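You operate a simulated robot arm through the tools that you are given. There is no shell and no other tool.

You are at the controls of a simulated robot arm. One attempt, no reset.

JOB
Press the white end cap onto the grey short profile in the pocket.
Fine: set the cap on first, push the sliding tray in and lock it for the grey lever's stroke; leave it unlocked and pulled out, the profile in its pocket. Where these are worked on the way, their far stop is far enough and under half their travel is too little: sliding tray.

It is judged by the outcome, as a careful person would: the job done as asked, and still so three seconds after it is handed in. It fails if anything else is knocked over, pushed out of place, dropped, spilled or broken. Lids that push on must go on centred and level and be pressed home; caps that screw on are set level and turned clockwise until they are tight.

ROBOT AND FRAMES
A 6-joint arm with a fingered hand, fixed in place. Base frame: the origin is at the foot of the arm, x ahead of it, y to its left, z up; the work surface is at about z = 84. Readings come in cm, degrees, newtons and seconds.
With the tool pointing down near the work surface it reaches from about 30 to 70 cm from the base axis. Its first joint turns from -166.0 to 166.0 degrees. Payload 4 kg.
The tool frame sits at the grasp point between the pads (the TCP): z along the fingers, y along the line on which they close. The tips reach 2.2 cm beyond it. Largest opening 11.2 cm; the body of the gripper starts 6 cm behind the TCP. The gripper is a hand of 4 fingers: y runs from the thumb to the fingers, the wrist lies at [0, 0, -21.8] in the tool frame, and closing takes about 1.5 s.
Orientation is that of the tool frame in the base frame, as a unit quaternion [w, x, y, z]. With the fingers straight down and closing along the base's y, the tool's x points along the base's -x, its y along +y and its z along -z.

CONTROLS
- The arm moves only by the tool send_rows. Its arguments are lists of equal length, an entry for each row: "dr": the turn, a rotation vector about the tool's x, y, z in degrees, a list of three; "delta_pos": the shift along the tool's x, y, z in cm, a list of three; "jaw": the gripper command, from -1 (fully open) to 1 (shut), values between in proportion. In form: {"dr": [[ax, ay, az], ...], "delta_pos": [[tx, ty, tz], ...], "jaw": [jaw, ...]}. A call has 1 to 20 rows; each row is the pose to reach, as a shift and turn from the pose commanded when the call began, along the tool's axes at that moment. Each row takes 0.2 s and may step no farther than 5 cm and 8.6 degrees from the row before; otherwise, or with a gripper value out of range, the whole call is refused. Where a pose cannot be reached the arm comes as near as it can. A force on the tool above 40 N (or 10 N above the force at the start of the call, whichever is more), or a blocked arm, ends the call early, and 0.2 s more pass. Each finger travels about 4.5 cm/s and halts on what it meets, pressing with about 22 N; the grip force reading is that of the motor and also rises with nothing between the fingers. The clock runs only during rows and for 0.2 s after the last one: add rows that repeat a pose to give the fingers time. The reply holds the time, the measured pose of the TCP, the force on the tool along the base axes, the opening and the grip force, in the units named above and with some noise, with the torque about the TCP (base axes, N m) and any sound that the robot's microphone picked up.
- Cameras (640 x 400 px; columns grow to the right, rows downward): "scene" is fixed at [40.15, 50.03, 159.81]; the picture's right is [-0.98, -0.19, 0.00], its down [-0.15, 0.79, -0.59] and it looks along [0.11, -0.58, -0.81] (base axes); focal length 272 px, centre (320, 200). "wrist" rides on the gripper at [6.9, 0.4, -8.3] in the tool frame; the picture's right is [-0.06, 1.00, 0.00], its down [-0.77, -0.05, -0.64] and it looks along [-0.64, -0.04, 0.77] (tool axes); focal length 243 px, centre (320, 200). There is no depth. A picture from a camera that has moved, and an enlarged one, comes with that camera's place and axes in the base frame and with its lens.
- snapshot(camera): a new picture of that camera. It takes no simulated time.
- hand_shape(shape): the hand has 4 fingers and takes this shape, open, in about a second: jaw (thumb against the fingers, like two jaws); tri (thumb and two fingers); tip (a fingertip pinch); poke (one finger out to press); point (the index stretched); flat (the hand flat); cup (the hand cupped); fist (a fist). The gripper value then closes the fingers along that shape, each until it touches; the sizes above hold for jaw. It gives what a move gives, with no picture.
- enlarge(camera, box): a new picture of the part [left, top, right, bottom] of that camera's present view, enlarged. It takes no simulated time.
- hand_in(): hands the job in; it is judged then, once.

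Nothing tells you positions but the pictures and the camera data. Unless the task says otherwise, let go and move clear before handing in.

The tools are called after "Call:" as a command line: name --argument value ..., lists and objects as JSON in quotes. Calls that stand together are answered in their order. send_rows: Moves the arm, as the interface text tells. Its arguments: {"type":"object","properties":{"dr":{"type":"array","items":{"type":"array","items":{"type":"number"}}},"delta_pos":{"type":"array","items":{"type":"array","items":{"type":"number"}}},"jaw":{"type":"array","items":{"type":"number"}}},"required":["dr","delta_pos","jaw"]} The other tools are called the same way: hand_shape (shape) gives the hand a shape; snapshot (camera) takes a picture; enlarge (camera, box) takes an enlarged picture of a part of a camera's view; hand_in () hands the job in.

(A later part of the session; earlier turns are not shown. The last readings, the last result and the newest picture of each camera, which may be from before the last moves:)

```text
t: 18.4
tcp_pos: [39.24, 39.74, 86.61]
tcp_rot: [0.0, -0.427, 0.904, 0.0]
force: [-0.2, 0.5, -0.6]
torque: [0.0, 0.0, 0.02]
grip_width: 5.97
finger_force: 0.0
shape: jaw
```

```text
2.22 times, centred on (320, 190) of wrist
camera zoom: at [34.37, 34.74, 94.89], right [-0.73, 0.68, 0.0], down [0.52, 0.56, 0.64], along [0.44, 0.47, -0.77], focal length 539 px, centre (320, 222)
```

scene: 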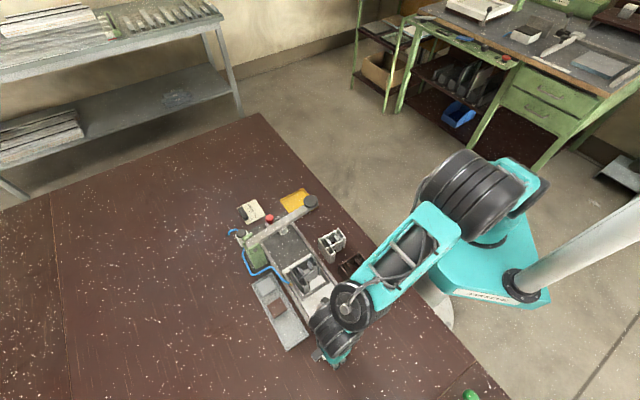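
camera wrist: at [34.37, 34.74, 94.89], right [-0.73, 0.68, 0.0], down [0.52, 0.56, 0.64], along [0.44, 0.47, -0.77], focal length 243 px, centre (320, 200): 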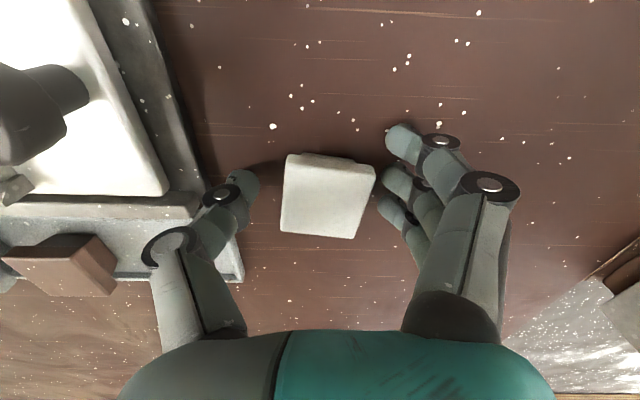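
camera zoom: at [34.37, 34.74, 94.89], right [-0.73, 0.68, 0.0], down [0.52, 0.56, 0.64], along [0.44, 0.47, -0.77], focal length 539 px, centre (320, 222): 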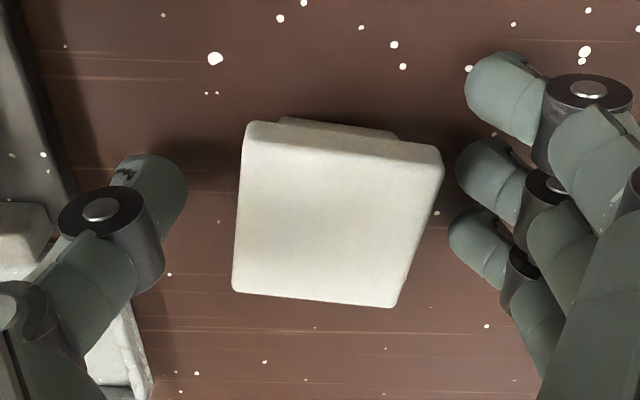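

The cap stands level on the table near (39.5, 40.5). I'll raise the hand and look at the "tri" shape for a more suitable grip.

Call:
send_rows --dr '[[0, 0, 0], [0, 0, 0], [0, 0, 0]]' --delta_pos '[[0, 0, -2], [0, 0, -5.5], [0, 0, -9]]' --jaw '[-0.08, -0.08, -0.08]'

Call:
hand_shape --shape "tri"

Call:
snapshot --camera "wrist"

Call:
enlarge --camera "scene" --box '[270, 270, 400, 400]'

```text
t: 19.2
tcp_pos: [39.04, 39.63, 95.47]
tcp_rot: [0.001, -0.427, 0.904, 0.0]
force: [0.5, -0.6, 0.7]
torque: [0.0, 0.0, -0.01]
grip_width: 5.97
finger_force: 0.1
shape: jaw
```

```text
t: 20.1
tcp_pos: [39.16, 39.6, 95.45]
tcp_rot: [0.001, -0.426, 0.904, 0.0]
force: [-0.1, 0.5, 0.3]
torque: [0.0, 0.01, 0.03]
grip_width: 11.19
finger_force: 0.0
shape: tri
```

```text
taken
camera wrist: at [34.34, 34.58, 103.87], right [-0.73, 0.68, 0.0], down [0.52, 0.56, 0.64], along [0.44, 0.47, -0.77], focal length 243 px, centre (320, 200)
```

wrist: 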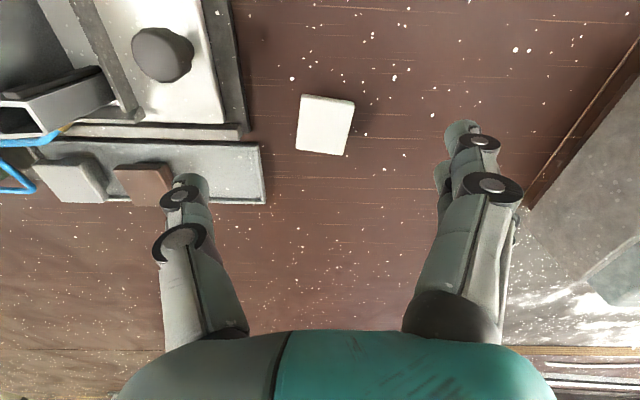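

```text
3.08 times, centred on (335, 335) of scene
camera zoom: at [40.15, 50.03, 159.81], right [-0.98, -0.19, 0.0], down [-0.15, 0.79, -0.59], along [0.11, -0.58, -0.81], focal length 836 px, centre (274, -215)
```

zoom: 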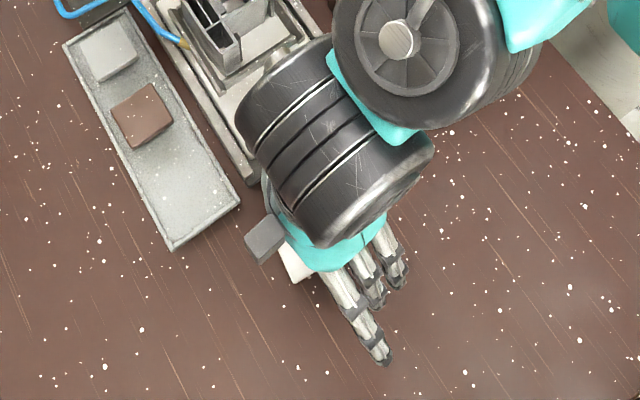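

Call:
send_rows --dr '[[0, 0, 0], [0, 0, 0], [0, 0, 0], [0, 0, 0]]' --delta_pos '[[0, 0, 0], [0, 0, 0], [0, 0, 0], [0, 0, 0]]' --jaw '[0.2, 0.2, 0.2, 0.2]'

Call:
snapshot --camera "wrist"

Call:
hand_shape --shape "tip"

Call:
send_rows --dr '[[0, 0, 0], [0, 0, 0], [0, 0, 0], [0, 0, 0]]' --delta_pos '[[0, 0, 0], [0, 0, 0], [0, 0, 0], [0, 0, 0]]' --jaw '[0.2, 0.2, 0.2, 0.2]'

Call:
snapshot --camera "wrist"

```text
t: 21.1
tcp_pos: [39.05, 39.58, 95.57]
tcp_rot: [0.0, -0.427, 0.904, -0.001]
force: [0.4, 0.4, -0.6]
torque: [0.01, 0.01, -0.01]
grip_width: 4.57
finger_force: 0.1
shape: tri
```

```text
taken
camera wrist: at [34.34, 34.58, 103.89], right [-0.73, 0.68, 0.0], down [0.52, 0.56, 0.64], along [0.44, 0.47, -0.77], focal length 243 px, centre (320, 200)
```

wrist: 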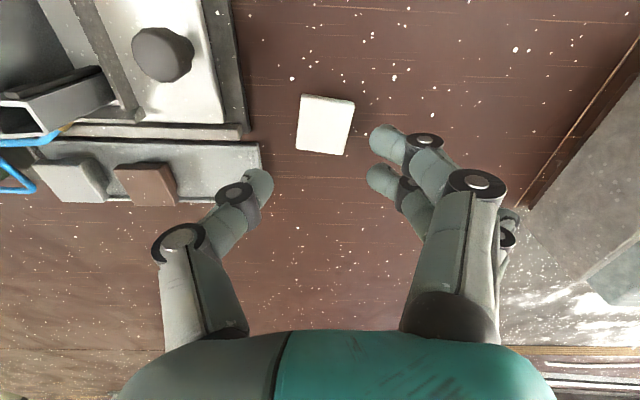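

```text
t: 22.0
tcp_pos: [39.05, 39.61, 95.53]
tcp_rot: [0.0, -0.426, 0.905, 0.0]
force: [0.0, -0.3, 0.0]
torque: [0.0, 0.0, 0.02]
grip_width: 11.21
finger_force: 0.1
shape: tip
```

```text
t: 23.0
tcp_pos: [39.15, 39.63, 95.51]
tcp_rot: [0.0, -0.427, 0.904, 0.0]
force: [0.1, -0.1, -0.8]
torque: [-0.03, 0.0, -0.04]
grip_width: 4.53
finger_force: 0.1
shape: tip
```

```text
taken
camera wrist: at [34.34, 34.58, 103.89], right [-0.73, 0.68, 0.0], down [0.52, 0.56, 0.64], along [0.44, 0.47, -0.77], focal length 243 px, centre (320, 200)
```

wrist: 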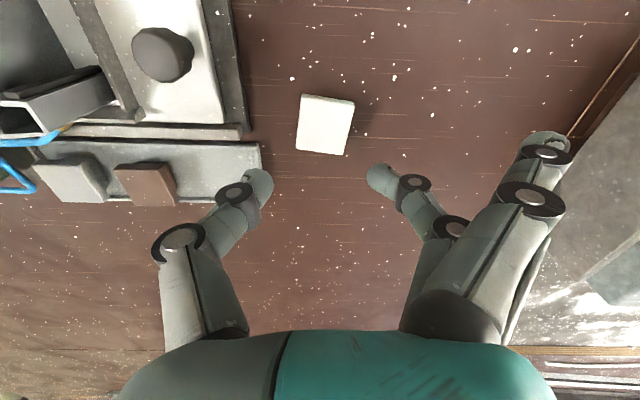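

The "tip" shape gives thumb and middle finger directly opposed, which is ideal. I'll measure the cap again.

Call:
enlarge --camera "wrist" --box '[265, 75, 385, 175]'

Call:
enlarge --camera "wrist" --box '[0, 0, 300, 220]'

```text
4.00 times, centred on (325, 125) of wrist
camera zoom: at [34.34, 34.58, 103.89], right [-0.73, 0.68, 0.0], down [0.52, 0.56, 0.64], along [0.44, 0.47, -0.77], focal length 970 px, centre (300, 500)
```

zoom: 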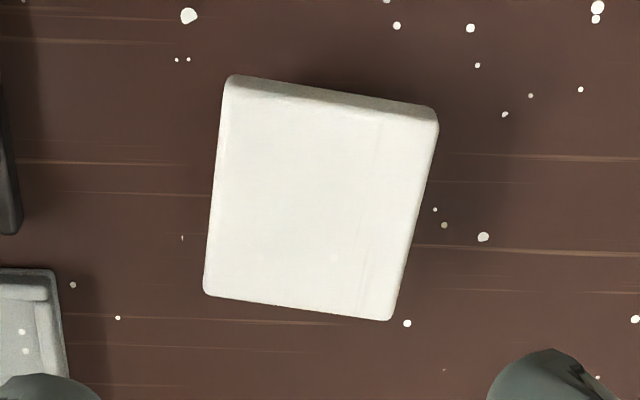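

```text
1.82 times, centred on (150, 110) of wrist
camera zoom: at [34.34, 34.58, 103.89], right [-0.73, 0.68, 0.0], down [0.52, 0.56, 0.64], along [0.44, 0.47, -0.77], focal length 441 px, centre (629, 364)
```

zoom: 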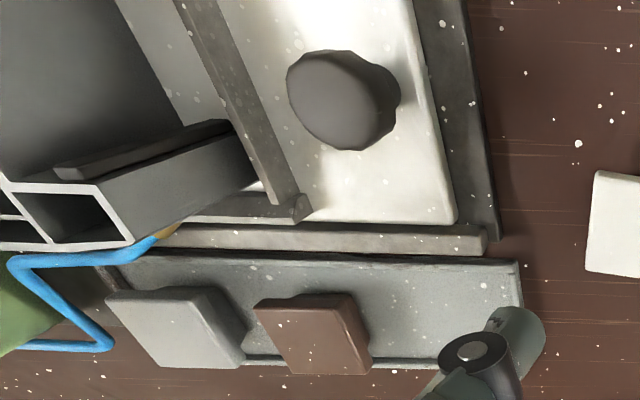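

The cap measures 3.85 x 4.05 cm and lies 12.3° off the hand's yaw. I'll align over its centre and descend partway to verify.

Call:
send_rows --dr '[[0, 0, 6.15], [0, 0, 12.3], [0, 0, 12.3], [0, 0, 12.3]]' --delta_pos '[[-0.37, 0.1, 1.5], [-0.75, 0.21, 3], [-0.75, 0.21, 5], [-0.75, 0.21, 5.5]]' --jaw '[0.1, 0.1, 0.1, 0.1]'

Call:
snapshot --camera "wrist"

Call:
enlarge --camera "wrist" --box '[230, 80, 410, 220]'

```text
t: 24.0
tcp_pos: [39.61, 40.43, 89.84]
tcp_rot: [-0.001, -0.327, 0.945, 0.0]
force: [0.0, 0.4, 0.8]
torque: [-0.01, 0.0, -0.02]
grip_width: 4.96
finger_force: 0.0
shape: tip
```

```text
taken
camera wrist: at [33.72, 36.52, 98.32], right [-0.57, 0.82, 0.0], down [0.63, 0.43, 0.64], along [0.53, 0.36, -0.77], focal length 243 px, centre (320, 200)
```

wrist: 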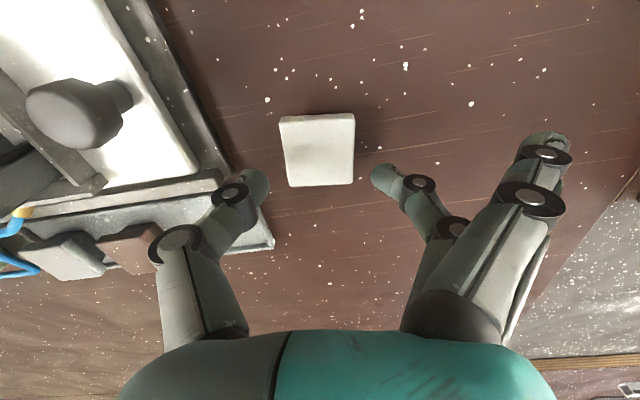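

```text
2.86 times, centred on (320, 150) of wrist
camera zoom: at [33.72, 36.52, 98.32], right [-0.57, 0.82, 0.0], down [0.63, 0.43, 0.64], along [0.53, 0.36, -0.77], focal length 693 px, centre (320, 343)
```

zoom: 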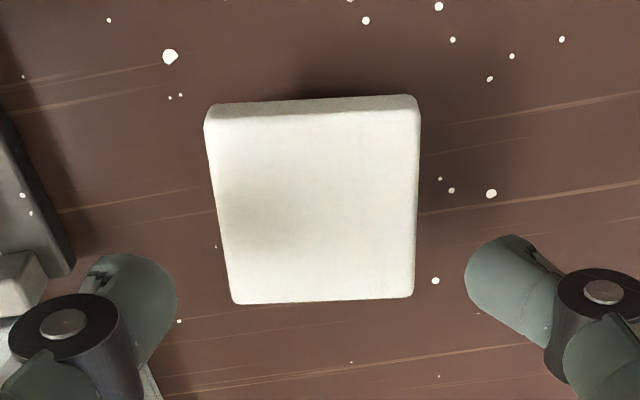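

The cap is centred and aligned under the hand within half a millimetre. I'll descend to grip height and close the pinch.

Call:
send_rows --dr '[[0, 0, 0], [0, 0, 0], [0, 0, 0], [0, 0, 0], [0, 0, 0], [0, 0, 0], [0, 0, 0], [0, 0, 0], [0, 0, 0]]' --delta_pos '[[0.03, -0.05, 1.0], [0.03, -0.05, 2.0], [0.03, -0.05, 2.95], [0.03, -0.05, 2.95], [0.03, -0.05, 2.95], [0.03, -0.05, 2.95], [0.03, -0.05, 2.95], [0.03, -0.05, 2.95], [0.03, -0.05, 2.95]]' --jaw '[0.1, 0.1, 0.1, 0.2, 0.3, 0.4, 0.5, 0.6, 0.6]'

Call:
snapshot --camera "wrist"

Call:
enlarge --camera "wrist" --box '[230, 100, 410, 240]'

```text
t: 26.0
tcp_pos: [39.55, 40.46, 86.8]
tcp_rot: [0.0, -0.328, 0.945, 0.001]
force: [-0.8, 0.0, 0.1]
torque: [0.01, -0.01, 0.0]
grip_width: 2.46
finger_force: 21.6
shape: tip
```

```text
taken
camera wrist: at [33.74, 36.54, 95.32], right [-0.57, 0.82, 0.0], down [0.63, 0.43, 0.64], along [0.53, 0.36, -0.77], focal length 243 px, centre (320, 200)
```

wrist: 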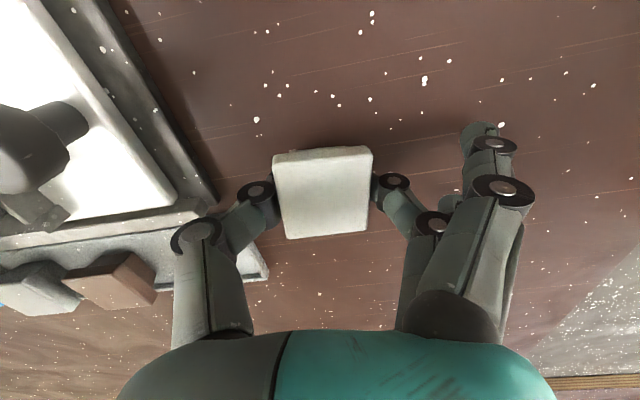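

```text
2.86 times, centred on (320, 170) of wrist
camera zoom: at [33.74, 36.54, 95.32], right [-0.57, 0.82, 0.0], down [0.63, 0.43, 0.64], along [0.53, 0.36, -0.77], focal length 693 px, centre (320, 286)
```

zoom: 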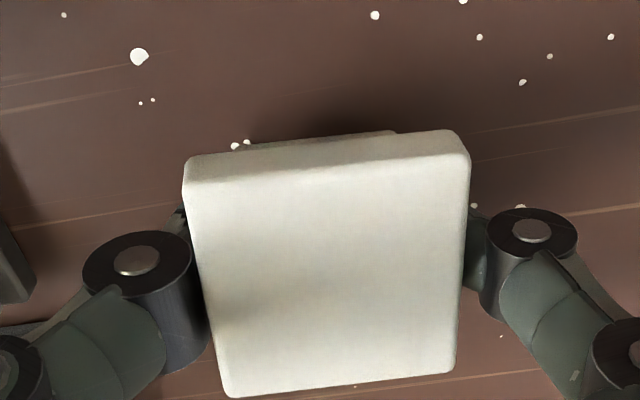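

The fingertips slid under the plate and lifted it, pinching the plug instead. I'll open to let it settle, then re-grip slightly higher so the tips press on the plate's edges.

Call:
send_rows --dr '[[0, 0, 0], [0, 0, 0], [0, 0, 0], [0, 0, 0], [0, 0, 0], [0, 0, 0]]' --delta_pos '[[0, 0, 0], [0, 0, 0], [0, 0, 0], [0, 0, 0], [0, 0, -0.5], [0, 0, -0.5]]' --jaw '[0.5, 0.4, 0.3, 0.15, 0.0, 0.0]'

Call:
snapshot --camera "wrist"

Call:
enlarge --camera "wrist" --box '[230, 100, 410, 240]'

```text
t: 27.4
tcp_pos: [39.57, 40.34, 87.31]
tcp_rot: [0.0, -0.327, 0.945, 0.0]
force: [-0.2, 0.0, -0.2]
torque: [0.02, -0.02, -0.02]
grip_width: 5.53
finger_force: 0.1
shape: tip
```

```text
taken
camera wrist: at [33.79, 36.47, 95.81], right [-0.57, 0.82, 0.0], down [0.63, 0.43, 0.64], along [0.53, 0.36, -0.77], focal length 243 px, centre (320, 200)
```

wrist: 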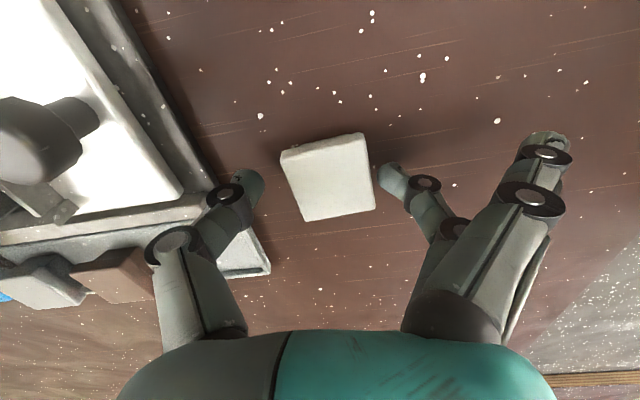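

```text
2.86 times, centred on (320, 170) of wrist
camera zoom: at [33.79, 36.47, 95.81], right [-0.57, 0.82, 0.0], down [0.63, 0.43, 0.64], along [0.53, 0.36, -0.77], focal length 693 px, centre (320, 286)
```

zoom: 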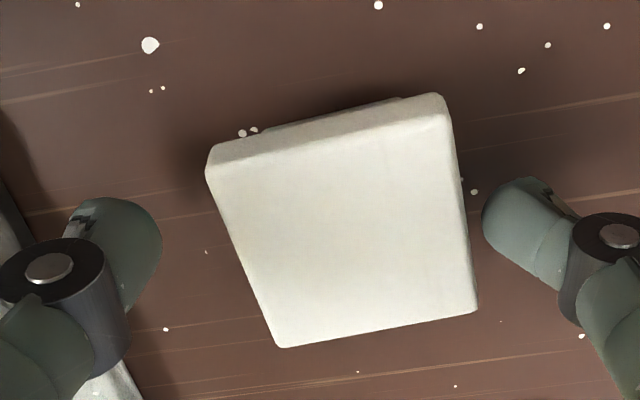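

The cap is back on the table, rotated about 11° the other way. I'll realign at this height (tips level with the plate's underside) and close gently.

Call:
send_rows --dr '[[0, 0, -5.6], [0, 0, -11.2], [0, 0, -11.2]]' --delta_pos '[[-0.14, 0.27, 0], [-0.275, 0.55, 0], [-0.275, 0.55, 0]]' --jaw '[0.0, 0.0, 0.1]'

Call:
enlarge --camera "wrist" --box '[230, 100, 410, 240]'

```text
t: 28.2
tcp_pos: [39.43, 41.03, 87.36]
tcp_rot: [0.0, -0.419, 0.908, 0.0]
force: [-0.6, -0.5, -0.2]
torque: [-0.01, -0.02, -0.03]
grip_width: 5.12
finger_force: 0.0
shape: tip
```

```text
2.86 times, centred on (320, 170) of wrist
camera zoom: at [34.56, 36.07, 95.82], right [-0.72, 0.7, 0.0], down [0.53, 0.55, 0.64], along [0.45, 0.46, -0.77], focal length 693 px, centre (320, 286)
```

zoom: 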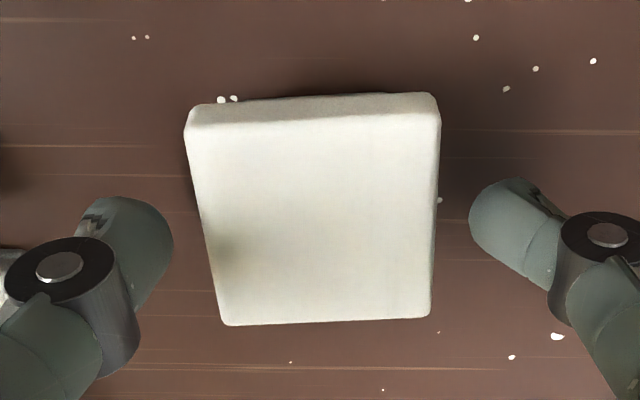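

Aligned and centred. Closing now.

Call:
send_rows --dr '[[0, 0, 0], [0, 0, 0], [0, 0, 0], [0, 0, 0], [0, 0, 0], [0, 0, 0]]' --delta_pos '[[0.05, 0, 0], [0.05, 0, 0], [0.05, 0, 0], [0.05, 0, 0], [0.05, 0, 0], [0.05, 0, 0]]' --jaw '[0.2, 0.3, 0.38, 0.45, 0.45, 0.45]'

Call:
snapshot --camera "wrist"

Call:
enlarge --camera "wrist" --box '[230, 100, 410, 240]'

```text
t: 29.6
tcp_pos: [39.32, 40.83, 87.51]
tcp_rot: [0.0, -0.418, 0.908, 0.0]
force: [0.2, 0.2, -0.1]
torque: [0.03, 0.01, -0.01]
grip_width: 3.26
finger_force: 22.1
shape: tip
```

```text
taken
camera wrist: at [34.46, 36.03, 95.82], right [-0.72, 0.7, 0.0], down [0.54, 0.55, 0.64], along [0.45, 0.46, -0.77], focal length 243 px, centre (320, 200)
```

wrist: 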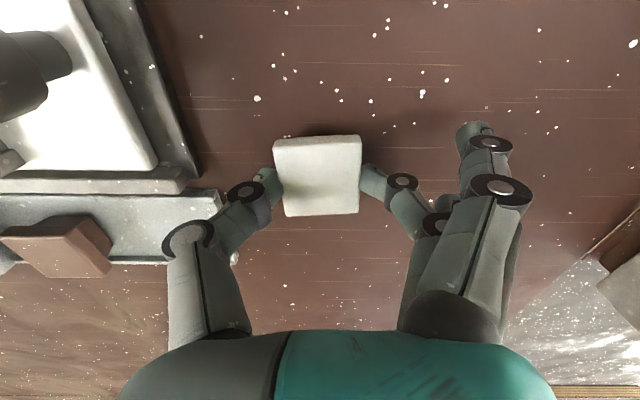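

```text
2.86 times, centred on (320, 170) of wrist
camera zoom: at [34.46, 36.03, 95.82], right [-0.72, 0.7, 0.0], down [0.54, 0.55, 0.64], along [0.45, 0.46, -0.77], focal length 693 px, centre (320, 286)
```

zoom: 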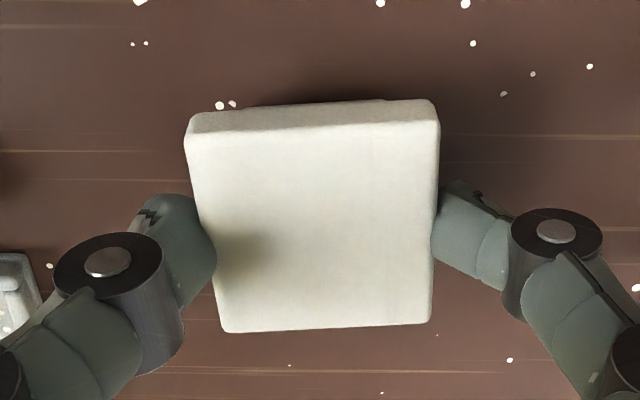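

The tips press on the plate's edges this time, and the cap kept its pose. I'll lift slightly and verify.

Call:
send_rows --dr '[[0, 0, 0], [0, 0, 0], [0, 0, 0], [0, 0, 0], [0, 0, 0]]' --delta_pos '[[0, 0, -0.3], [0, 0, -0.8], [0, 0, -1.6], [0, 0, -2.5], [0, 0, -2.5]]' --jaw '[0.45, 0.45, 0.45, 0.45, 0.45]'

Call:
snapshot --camera "wrist"

Call:
enlarge --camera "wrist" --box '[230, 100, 410, 240]'

Call:
enlarge --camera "scene" --box '[280, 300, 380, 400]'

```text
t: 30.8
tcp_pos: [39.33, 40.92, 89.99]
tcp_rot: [0.0, -0.418, 0.908, 0.0]
force: [0.4, 0.0, 0.1]
torque: [-0.03, 0.01, 0.01]
grip_width: 3.27
finger_force: 21.7
shape: tip
```

```text
taken
camera wrist: at [34.43, 36.03, 98.3], right [-0.72, 0.7, 0.0], down [0.53, 0.55, 0.64], along [0.45, 0.46, -0.77], focal length 243 px, centre (320, 200)
```

wrist: 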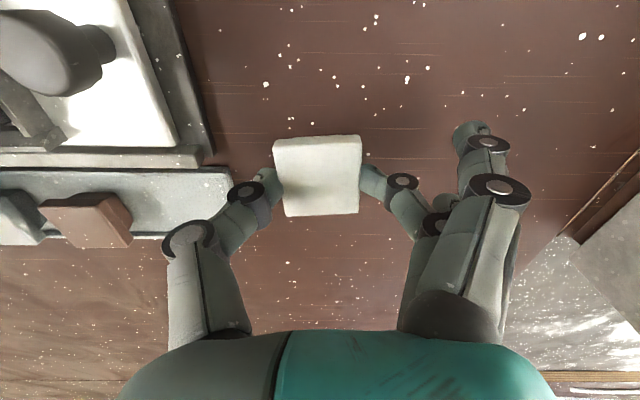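

```text
2.86 times, centred on (320, 170) of wrist
camera zoom: at [34.43, 36.03, 98.3], right [-0.72, 0.7, 0.0], down [0.53, 0.55, 0.64], along [0.45, 0.46, -0.77], focal length 693 px, centre (320, 286)
```

zoom: 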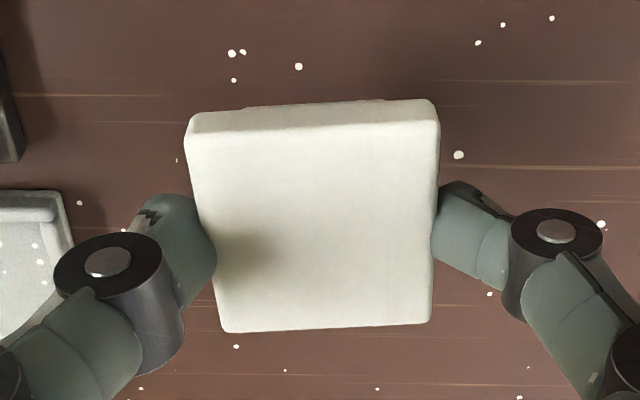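

```text
4.00 times, centred on (330, 350) of scene
camera zoom: at [40.15, 50.03, 159.81], right [-0.98, -0.19, 0.0], down [-0.15, 0.79, -0.59], along [0.11, -0.58, -0.81], focal length 1087 px, centre (280, -400)
```

zoom: 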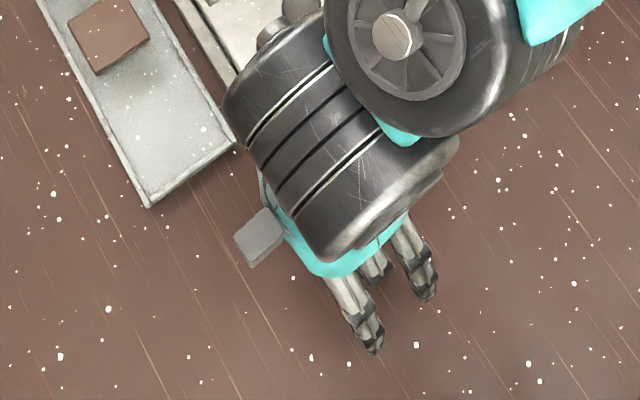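

The cap is firm and level in the pinch. Now I'll carry it up and over to hover above the profile.

Call:
send_rows --dr '[[0, 0, 0], [0, 0, 0], [0, 0, 0], [0, 0, 0.8], [0, 0, 1.6], [0, 0, 2.4], [0, 0, 3.2], [0, 0, 4], [0, 0, 4]]' --delta_pos '[[0, 0, -3], [0, 0, -6.5], [0, 0, -10.1], [1.42, -3.71, -10.1], [2.84, -7.42, -10.1], [4.25, -11.14, -10.1], [5.67, -14.85, -10.1], [7.09, -18.56, -10.1], [7.09, -18.56, -10.1]]' --jaw '[0.45, 0.45, 0.45, 0.45, 0.45, 0.45, 0.45, 0.45, 0.45]'

Call:
snapshot --camera "wrist"

Call:
enlarge --camera "wrist" --box '[240, 60, 400, 180]'

Call:
enlarge --camera "wrist" --box '[230, 100, 410, 240]'

```text
t: 32.8
tcp_pos: [49.01, 23.59, 100.09]
tcp_rot: [0.0, -0.386, 0.923, 0.0]
force: [-0.3, 0.1, 0.7]
torque: [0.04, -0.02, -0.03]
grip_width: 3.22
finger_force: 21.9
shape: tip
```

```text
taken
camera wrist: at [43.79, 19.03, 108.48], right [-0.67, 0.75, 0.0], down [0.57, 0.51, 0.64], along [0.48, 0.43, -0.77], focal length 243 px, centre (320, 200)
```

wrist: 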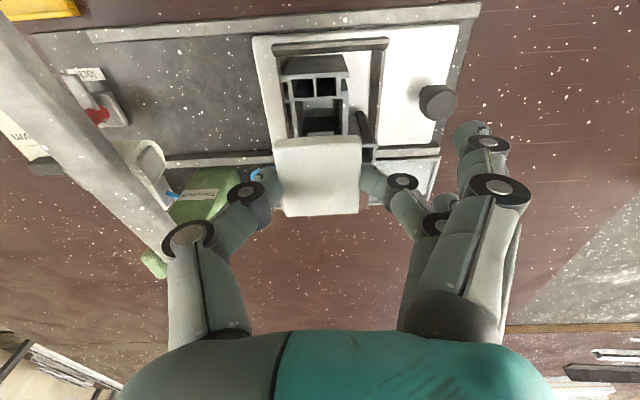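

```text
3.33 times, centred on (320, 120) of wrist
camera zoom: at [43.79, 19.03, 108.48], right [-0.67, 0.75, 0.0], down [0.57, 0.51, 0.64], along [0.48, 0.43, -0.77], focal length 809 px, centre (320, 467)
```

zoom: 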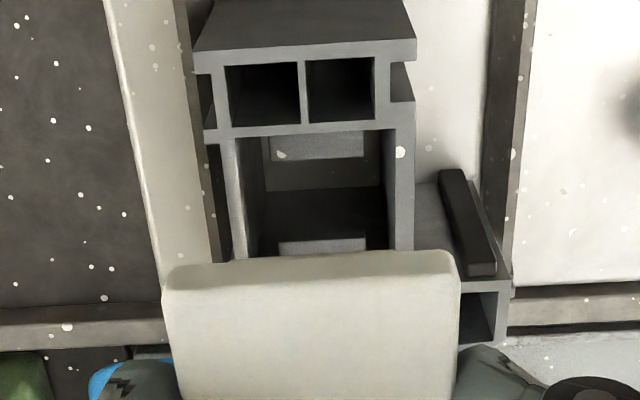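

```text
2.86 times, centred on (320, 170) of wrist
camera zoom: at [43.79, 19.03, 108.48], right [-0.67, 0.75, 0.0], down [0.57, 0.51, 0.64], along [0.48, 0.43, -0.77], focal length 693 px, centre (320, 286)
```

zoom: 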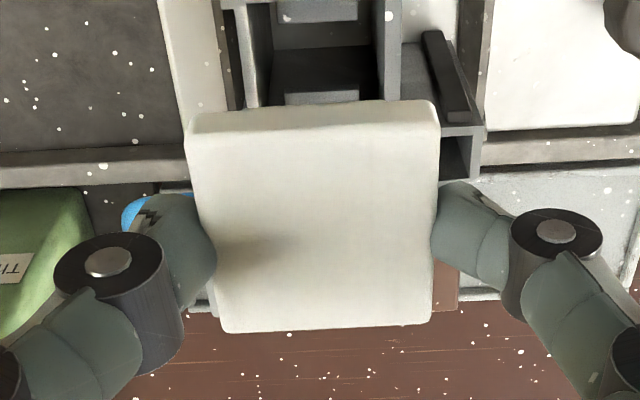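

The cap rides steady. To measure the chamber precisely I'll shift 3.5 cm forward so the whole opening is visible above the cap in the picture.

Call:
send_rows --dr '[[0, 0, 0], [0, 0, 0], [0, 0, 0]]' --delta_pos '[[-2, 0, 0], [-3.5, 0, 0], [-3.5, 0, 0]]' --jaw '[0.45, 0.45, 0.45]'

Call:
snapshot --camera "wrist"

Call:
enlarge --camera "wrist" --box '[260, 40, 380, 140]'

Call:
enlarge --camera "wrist" --box '[275, 60, 355, 125]'

```text
t: 33.6
tcp_pos: [51.47, 26.11, 100.06]
tcp_rot: [0.001, -0.386, 0.922, 0.0]
force: [0.7, -0.8, 0.0]
torque: [0.03, -0.01, 0.0]
grip_width: 3.25
finger_force: 22.7
shape: tip
```

```text
taken
camera wrist: at [46.2, 21.57, 108.49], right [-0.67, 0.75, 0.0], down [0.57, 0.51, 0.64], along [0.48, 0.43, -0.77], focal length 243 px, centre (320, 200)
```

wrist: 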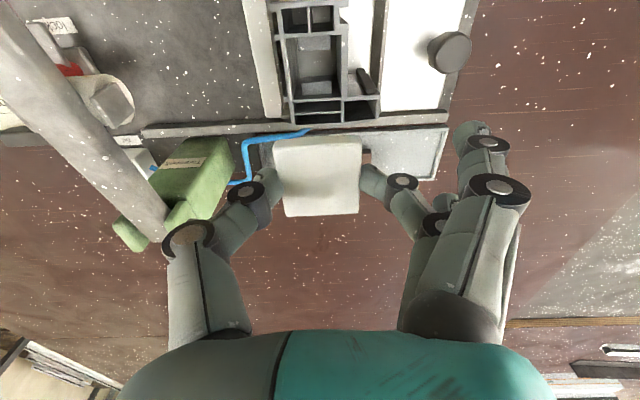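

```text
4.00 times, centred on (320, 90) of wrist
camera zoom: at [46.2, 21.57, 108.49], right [-0.67, 0.75, 0.0], down [0.57, 0.51, 0.64], along [0.48, 0.43, -0.77], focal length 970 px, centre (320, 640)
```

zoom: 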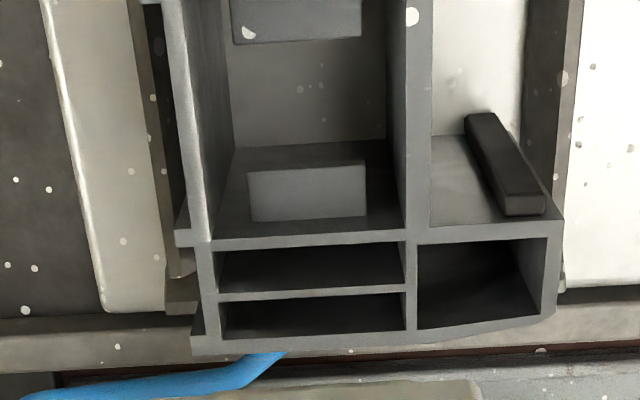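

```text
6.15 times, centred on (315, 92) of wrist
camera zoom: at [46.2, 21.57, 108.49], right [-0.67, 0.75, 0.0], down [0.57, 0.51, 0.64], along [0.48, 0.43, -0.77], focal length 1493 px, centre (351, 862)
```

zoom: 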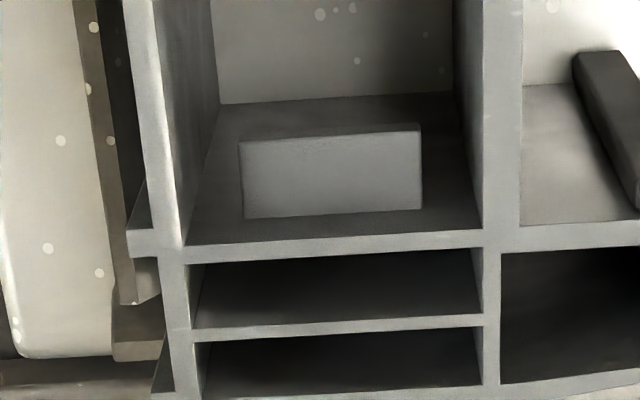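

The chamber is 3.2 x 3.4 cm with its top at about z = 92.0, and the plug (~2.5 cm) has some clearance. I'll move back over it with the computed offset and lower to just above.

Call:
send_rows --dr '[[0, 0, 0], [0, 0, 0], [0, 0, 0], [0, 0, 0], [0, 0, 0], [0, 0, 0]]' --delta_pos '[[1.8, -0.06, 0], [3.6, -0.12, 0], [3.6, -0.12, 1.3], [3.6, -0.12, 2.6], [3.6, -0.12, 3.8], [3.6, -0.12, 3.8]]' --jaw '[0.45, 0.45, 0.45, 0.45, 0.45, 0.45]'

Call:
snapshot --camera "wrist"

Call:
enlarge --camera "wrist" --box '[230, 60, 410, 220]'

Call:
enlarge --camera "scene" --box '[260, 230, 340, 300]'

```text
t: 35.0
tcp_pos: [48.79, 23.36, 96.21]
tcp_rot: [0.0, -0.386, 0.922, 0.0]
force: [-0.2, -0.2, -0.1]
torque: [0.0, -0.04, -0.02]
grip_width: 3.23
finger_force: 22.3
shape: tip
```

```text
taken
camera wrist: at [43.58, 18.82, 104.53], right [-0.67, 0.75, 0.0], down [0.57, 0.51, 0.64], along [0.48, 0.43, -0.77], focal length 243 px, centre (320, 200)
```

wrist: 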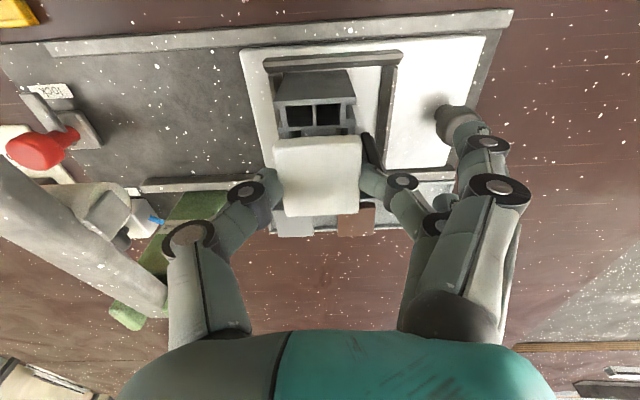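

```text
2.50 times, centred on (320, 140) of wrist
camera zoom: at [43.58, 18.82, 104.53], right [-0.67, 0.75, 0.0], down [0.57, 0.51, 0.64], along [0.48, 0.43, -0.77], focal length 606 px, centre (320, 350)
```

zoom: 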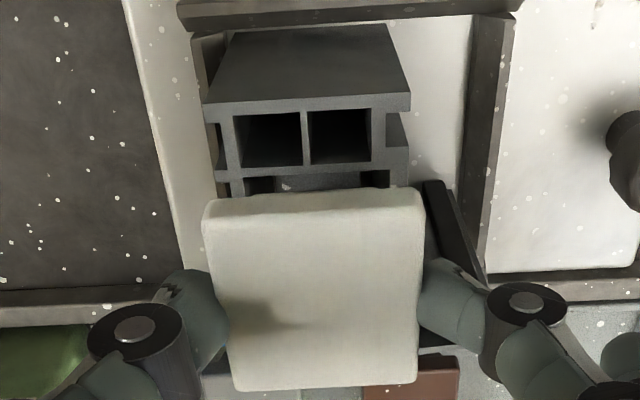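

```text
5.71 times, centred on (300, 265) of scene
camera zoom: at [40.15, 50.03, 159.81], right [-0.98, -0.19, 0.0], down [-0.15, 0.79, -0.59], along [0.11, -0.58, -0.81], focal length 1553 px, centre (434, -171)
```

zoom: 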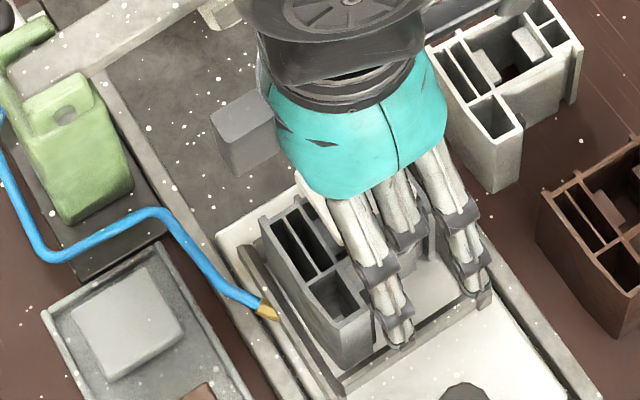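

Arm positioning has about 2 mm slop, and from this view the cap should go about 2 mm further along. I'll correct and lower until the plug is about to enter.

Call:
send_rows --dr '[[0, 0, 0], [0, 0, 0], [0, 0, 0]]' --delta_pos '[[-0.23, 0, 0.3], [-0.23, 0, 0.7], [-0.23, 0, 0.7]]' --jaw '[0.45, 0.45, 0.45]'

Call:
enlarge --camera "wrist" --box '[250, 60, 390, 180]'

Call:
enlarge --camera "scene" --box '[275, 240, 325, 290]'

```text
t: 35.8
tcp_pos: [49.19, 23.42, 95.54]
tcp_rot: [-0.001, -0.386, 0.923, 0.001]
force: [-1.1, -0.7, -0.3]
torque: [0.01, 0.02, -0.01]
grip_width: 3.28
finger_force: 21.7
shape: tip
```

```text
3.33 times, centred on (320, 120) of wrist
camera zoom: at [43.78, 18.99, 103.9], right [-0.67, 0.75, 0.0], down [0.57, 0.51, 0.64], along [0.48, 0.43, -0.77], focal length 809 px, centre (320, 467)
```

zoom: 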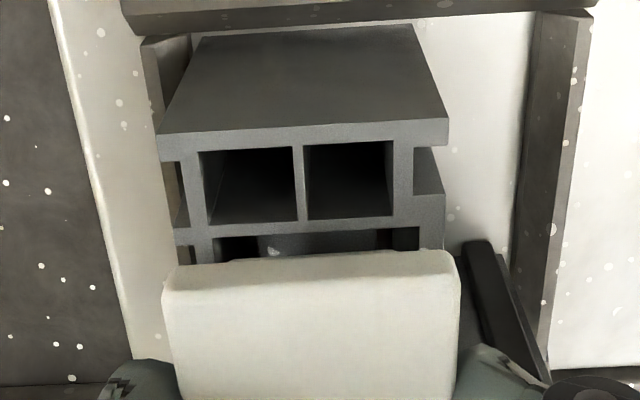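

```text
8.00 times, centred on (300, 265) of scene
camera zoom: at [40.15, 50.03, 159.81], right [-0.98, -0.19, 0.0], down [-0.15, 0.79, -0.59], along [0.11, -0.58, -0.81], focal length 2174 px, centre (480, -320)
```

zoom: 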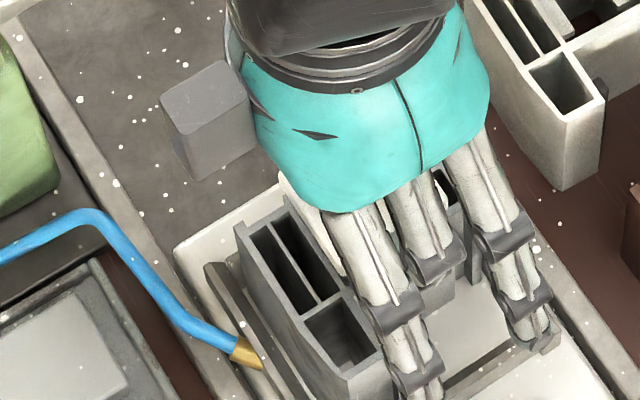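

Visually the plug is centred over the chamber within about a millimetre. I'll lower in small steps, watching the force.

Call:
send_rows --dr '[[0, 0, 0], [0, 0, 0], [0, 0, 0]]' --delta_pos '[[0, 0.04, 0.25], [0, 0.04, 0.5], [0, 0.04, 0.5]]' --jaw '[0.45, 0.45, 0.45]'

Call:
enlarge --camera "wrist" --box '[240, 80, 400, 230]'

```text
t: 36.6
tcp_pos: [49.09, 23.62, 95.15]
tcp_rot: [-0.001, -0.386, 0.922, 0.0]
force: [-0.1, 0.6, -0.3]
torque: [0.01, 0.02, -0.01]
grip_width: 3.24
finger_force: 22.4
shape: tip
```

```text
2.67 times, centred on (320, 155) of wrist
camera zoom: at [43.79, 19.04, 103.51], right [-0.67, 0.75, 0.0], down [0.57, 0.51, 0.64], along [0.48, 0.43, -0.77], focal length 647 px, centre (320, 320)
```

zoom: 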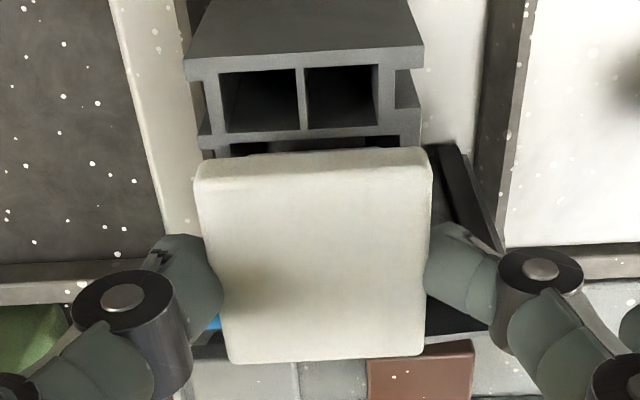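

Call:
send_rows --dr '[[0, 0, 0], [0, 0, 0], [0, 0, 0]]' --delta_pos '[[0, 0, 0.25], [0, 0, 0.5], [0, 0, 0.5]]' --jaw '[0.45, 0.45, 0.45]'

Call:
enlarge --camera "wrist" --box '[240, 80, 400, 230]'

```text
t: 37.4
tcp_pos: [48.97, 23.56, 94.64]
tcp_rot: [0.001, -0.386, 0.923, 0.0]
force: [0.6, 0.1, -0.3]
torque: [-0.02, 0.01, 0.0]
grip_width: 3.27
finger_force: 21.9
shape: tip
```

```text
2.67 times, centred on (320, 155) of wrist
camera zoom: at [43.76, 18.97, 102.98], right [-0.67, 0.75, 0.0], down [0.57, 0.51, 0.64], along [0.48, 0.43, -0.77], focal length 647 px, centre (320, 320)
```

zoom: 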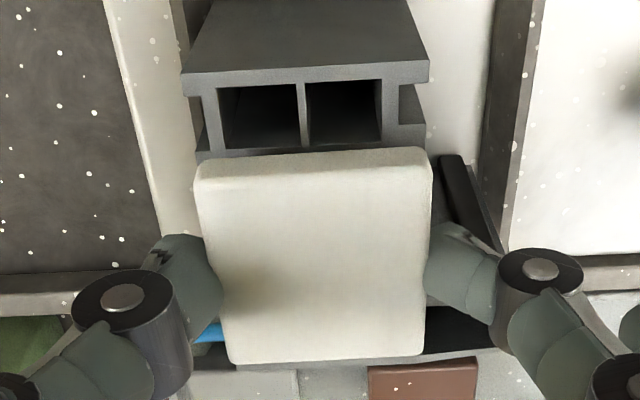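

Call:
send_rows --dr '[[0, 0, 0], [0, 0, 0], [0, 0, 0]]' --delta_pos '[[0, 0, 0.2], [0, 0, 0.4], [0, 0, 0.4]]' --jaw '[0.45, 0.45, 0.45]'

Call:
enlarge --camera "wrist" --box '[240, 80, 400, 230]'

Call:
enlarge --camera "scene" --box '[275, 240, 325, 290]'

```text
t: 38.2
tcp_pos: [49.12, 23.55, 94.27]
tcp_rot: [0.0, -0.387, 0.922, 0.0]
force: [-2.8, -3.3, 17.3]
torque: [-0.04, 0.01, 0.03]
grip_width: 3.3
finger_force: 22.2
shape: tip
```

```text
2.67 times, centred on (320, 155) of wrist
camera zoom: at [43.85, 19.05, 102.64], right [-0.67, 0.75, 0.0], down [0.57, 0.51, 0.64], along [0.48, 0.43, -0.77], focal length 647 px, centre (320, 320)
```

zoom: 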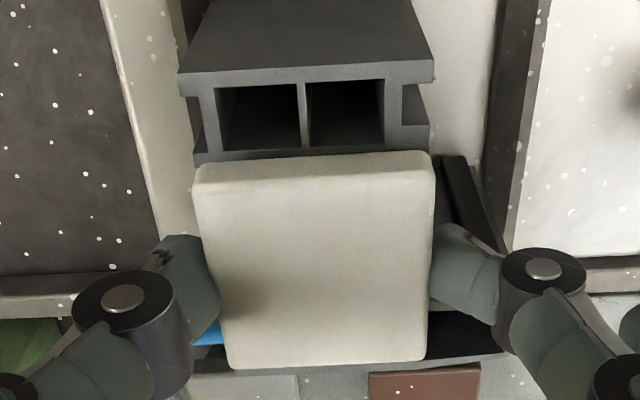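

```text
8.00 times, centred on (300, 265) of scene
camera zoom: at [40.15, 50.03, 159.81], right [-0.98, -0.19, 0.0], down [-0.15, 0.79, -0.59], along [0.11, -0.58, -0.81], focal length 2174 px, centre (480, -320)
```

zoom: 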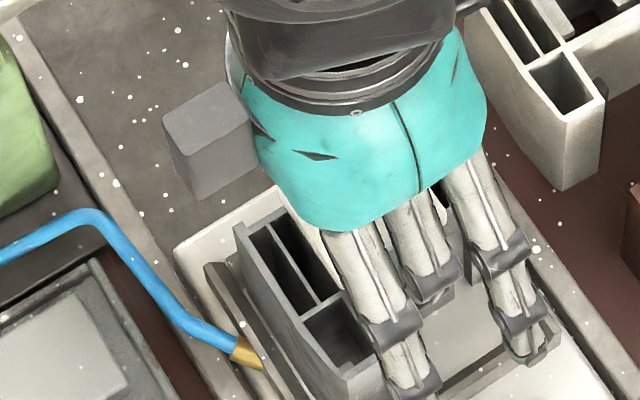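

Contact of 17 N at the expected depth: the plate is about 2 mm above the profile top with the plug inside. I'll relieve the force, open the fingers and rise.

Call:
send_rows --dr '[[0, 0, 0], [0, 0, 0], [0, 0, 0], [0, 0, 0], [0, 0, 0], [0, 0, 0]]' --delta_pos '[[0, 0, -0.1], [0, 0, -0.1], [0, 0, -0.1], [0, 0, -0.1], [0, 0, -0.1], [0, 0, -0.1]]' --jaw '[0.45, 0.35, 0.25, 0.15, 0.0, 0.0]'

Call:
enlarge --camera "wrist" --box '[240, 80, 400, 230]'

```text
t: 39.6
tcp_pos: [49.12, 23.71, 94.27]
tcp_rot: [0.0, -0.386, 0.922, 0.0]
force: [0.6, 0.0, -0.2]
torque: [0.0, -0.02, 0.02]
grip_width: 5.53
finger_force: 0.1
shape: tip
```

```text
2.67 times, centred on (320, 155) of wrist
camera zoom: at [43.83, 19.08, 102.65], right [-0.67, 0.75, 0.0], down [0.57, 0.51, 0.64], along [0.48, 0.43, -0.77], focal length 647 px, centre (320, 320)
```

zoom: 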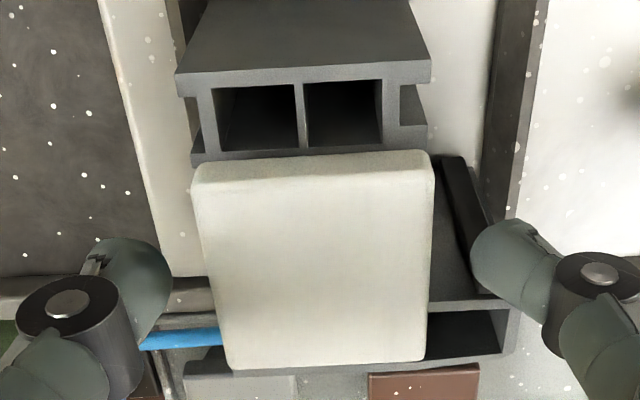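

Released with no force; the cap stays on the profile. I'll raise the hand and inspect how it sits.

Call:
send_rows --dr '[[0, 0, 0], [0, 0, 0], [0, 0, 0], [0, 0, 0]]' --delta_pos '[[0, 0, -1], [0, 0, -3], [1, 0, -5.5], [3, 0, -8]]' --jaw '[0, 0, 0, 0]'

Call:
snapshot --camera "wrist"

Call:
enlarge --camera "wrist" --box '[240, 80, 400, 200]'

Call:
enlarge --camera "scene" --box '[275, 240, 325, 290]'

```text
t: 40.6
tcp_pos: [46.74, 21.4, 102.49]
tcp_rot: [0.0, -0.386, 0.923, 0.0]
force: [0.0, -0.5, 0.8]
torque: [0.0, -0.01, -0.03]
grip_width: 5.51
finger_force: 0.0
shape: tip
```

```text
taken
camera wrist: at [41.57, 16.85, 110.85], right [-0.67, 0.75, 0.0], down [0.57, 0.51, 0.64], along [0.48, 0.43, -0.77], focal length 243 px, centre (320, 200)
```

wrist: 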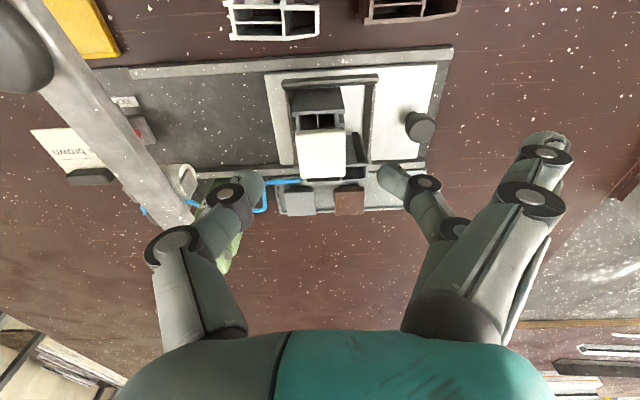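

```text
3.33 times, centred on (320, 140) of wrist
camera zoom: at [41.57, 16.85, 110.85], right [-0.67, 0.75, 0.0], down [0.57, 0.51, 0.64], along [0.48, 0.43, -0.77], focal length 809 px, centre (320, 400)
```

zoom: 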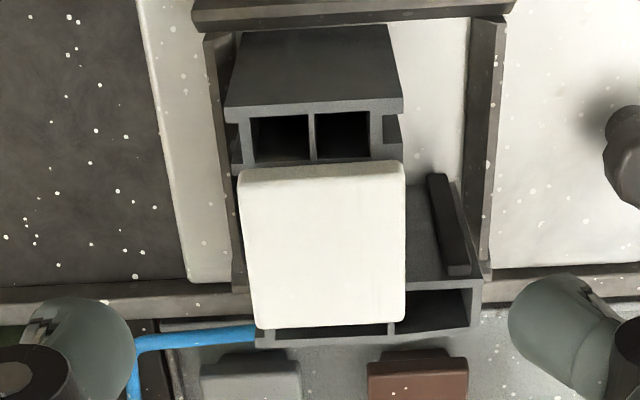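

```text
8.00 times, centred on (300, 265) of scene
camera zoom: at [40.15, 50.03, 159.81], right [-0.98, -0.19, 0.0], down [-0.15, 0.79, -0.59], along [0.11, -0.58, -0.81], focal length 2174 px, centre (480, -320)
```

zoom: 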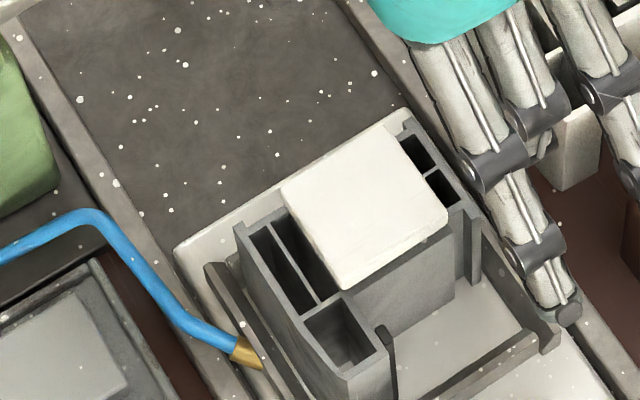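

The cap sits level and square over the chamber. Next I'll inspect the tray's knob, which I'll use to push the tray in and pull it out.

Call:
enlarge --camera "wrist" --box '[370, 90, 470, 170]'

Call:
enlarge --camera "scene" --box '[295, 275, 355, 325]'

Call:
enlarge --camera "scene" --box '[225, 185, 355, 335]'

```text
5.00 times, centred on (420, 130) of wrist
camera zoom: at [41.57, 16.85, 110.85], right [-0.67, 0.75, 0.0], down [0.57, 0.51, 0.64], along [0.48, 0.43, -0.77], focal length 1213 px, centre (-180, 550)
```

zoom: 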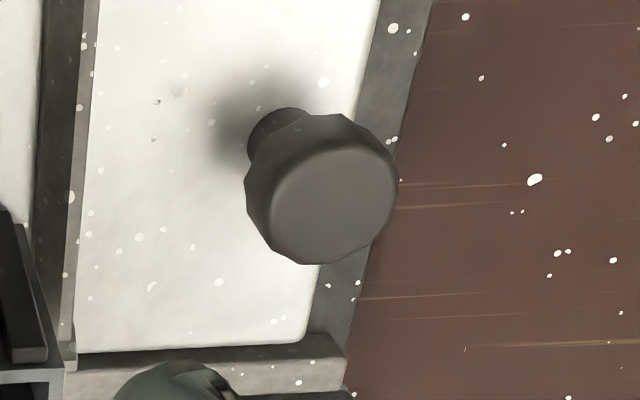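

```text
8.00 times, centred on (325, 300) of scene
camera zoom: at [40.15, 50.03, 159.81], right [-0.98, -0.19, 0.0], down [-0.15, 0.79, -0.59], along [0.11, -0.58, -0.81], focal length 2174 px, centre (280, -600)
```

zoom: 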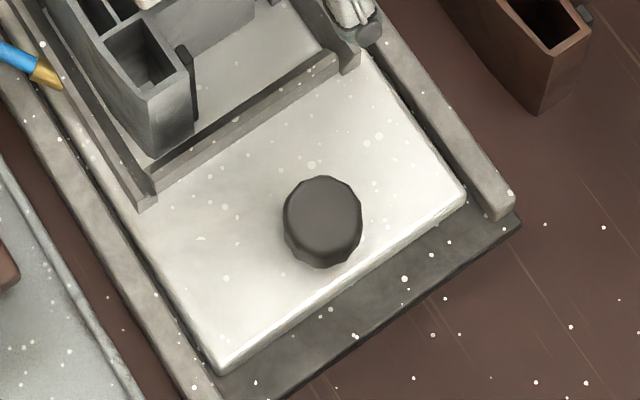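

```text
2.67 times, centred on (290, 260) of scene
camera zoom: at [40.15, 50.03, 159.81], right [-0.98, -0.19, 0.0], down [-0.15, 0.79, -0.59], along [0.11, -0.58, -0.81], focal length 725 px, centre (400, 40)
```

zoom: 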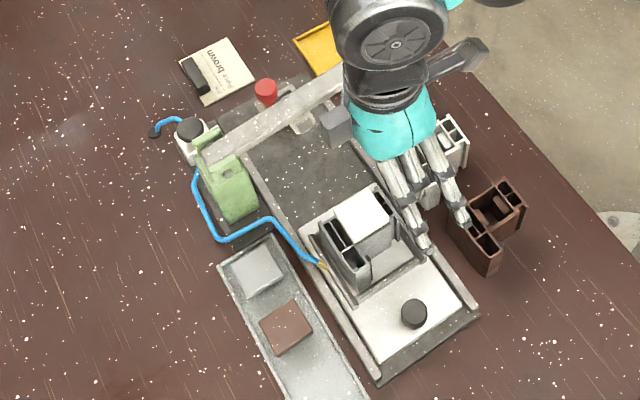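

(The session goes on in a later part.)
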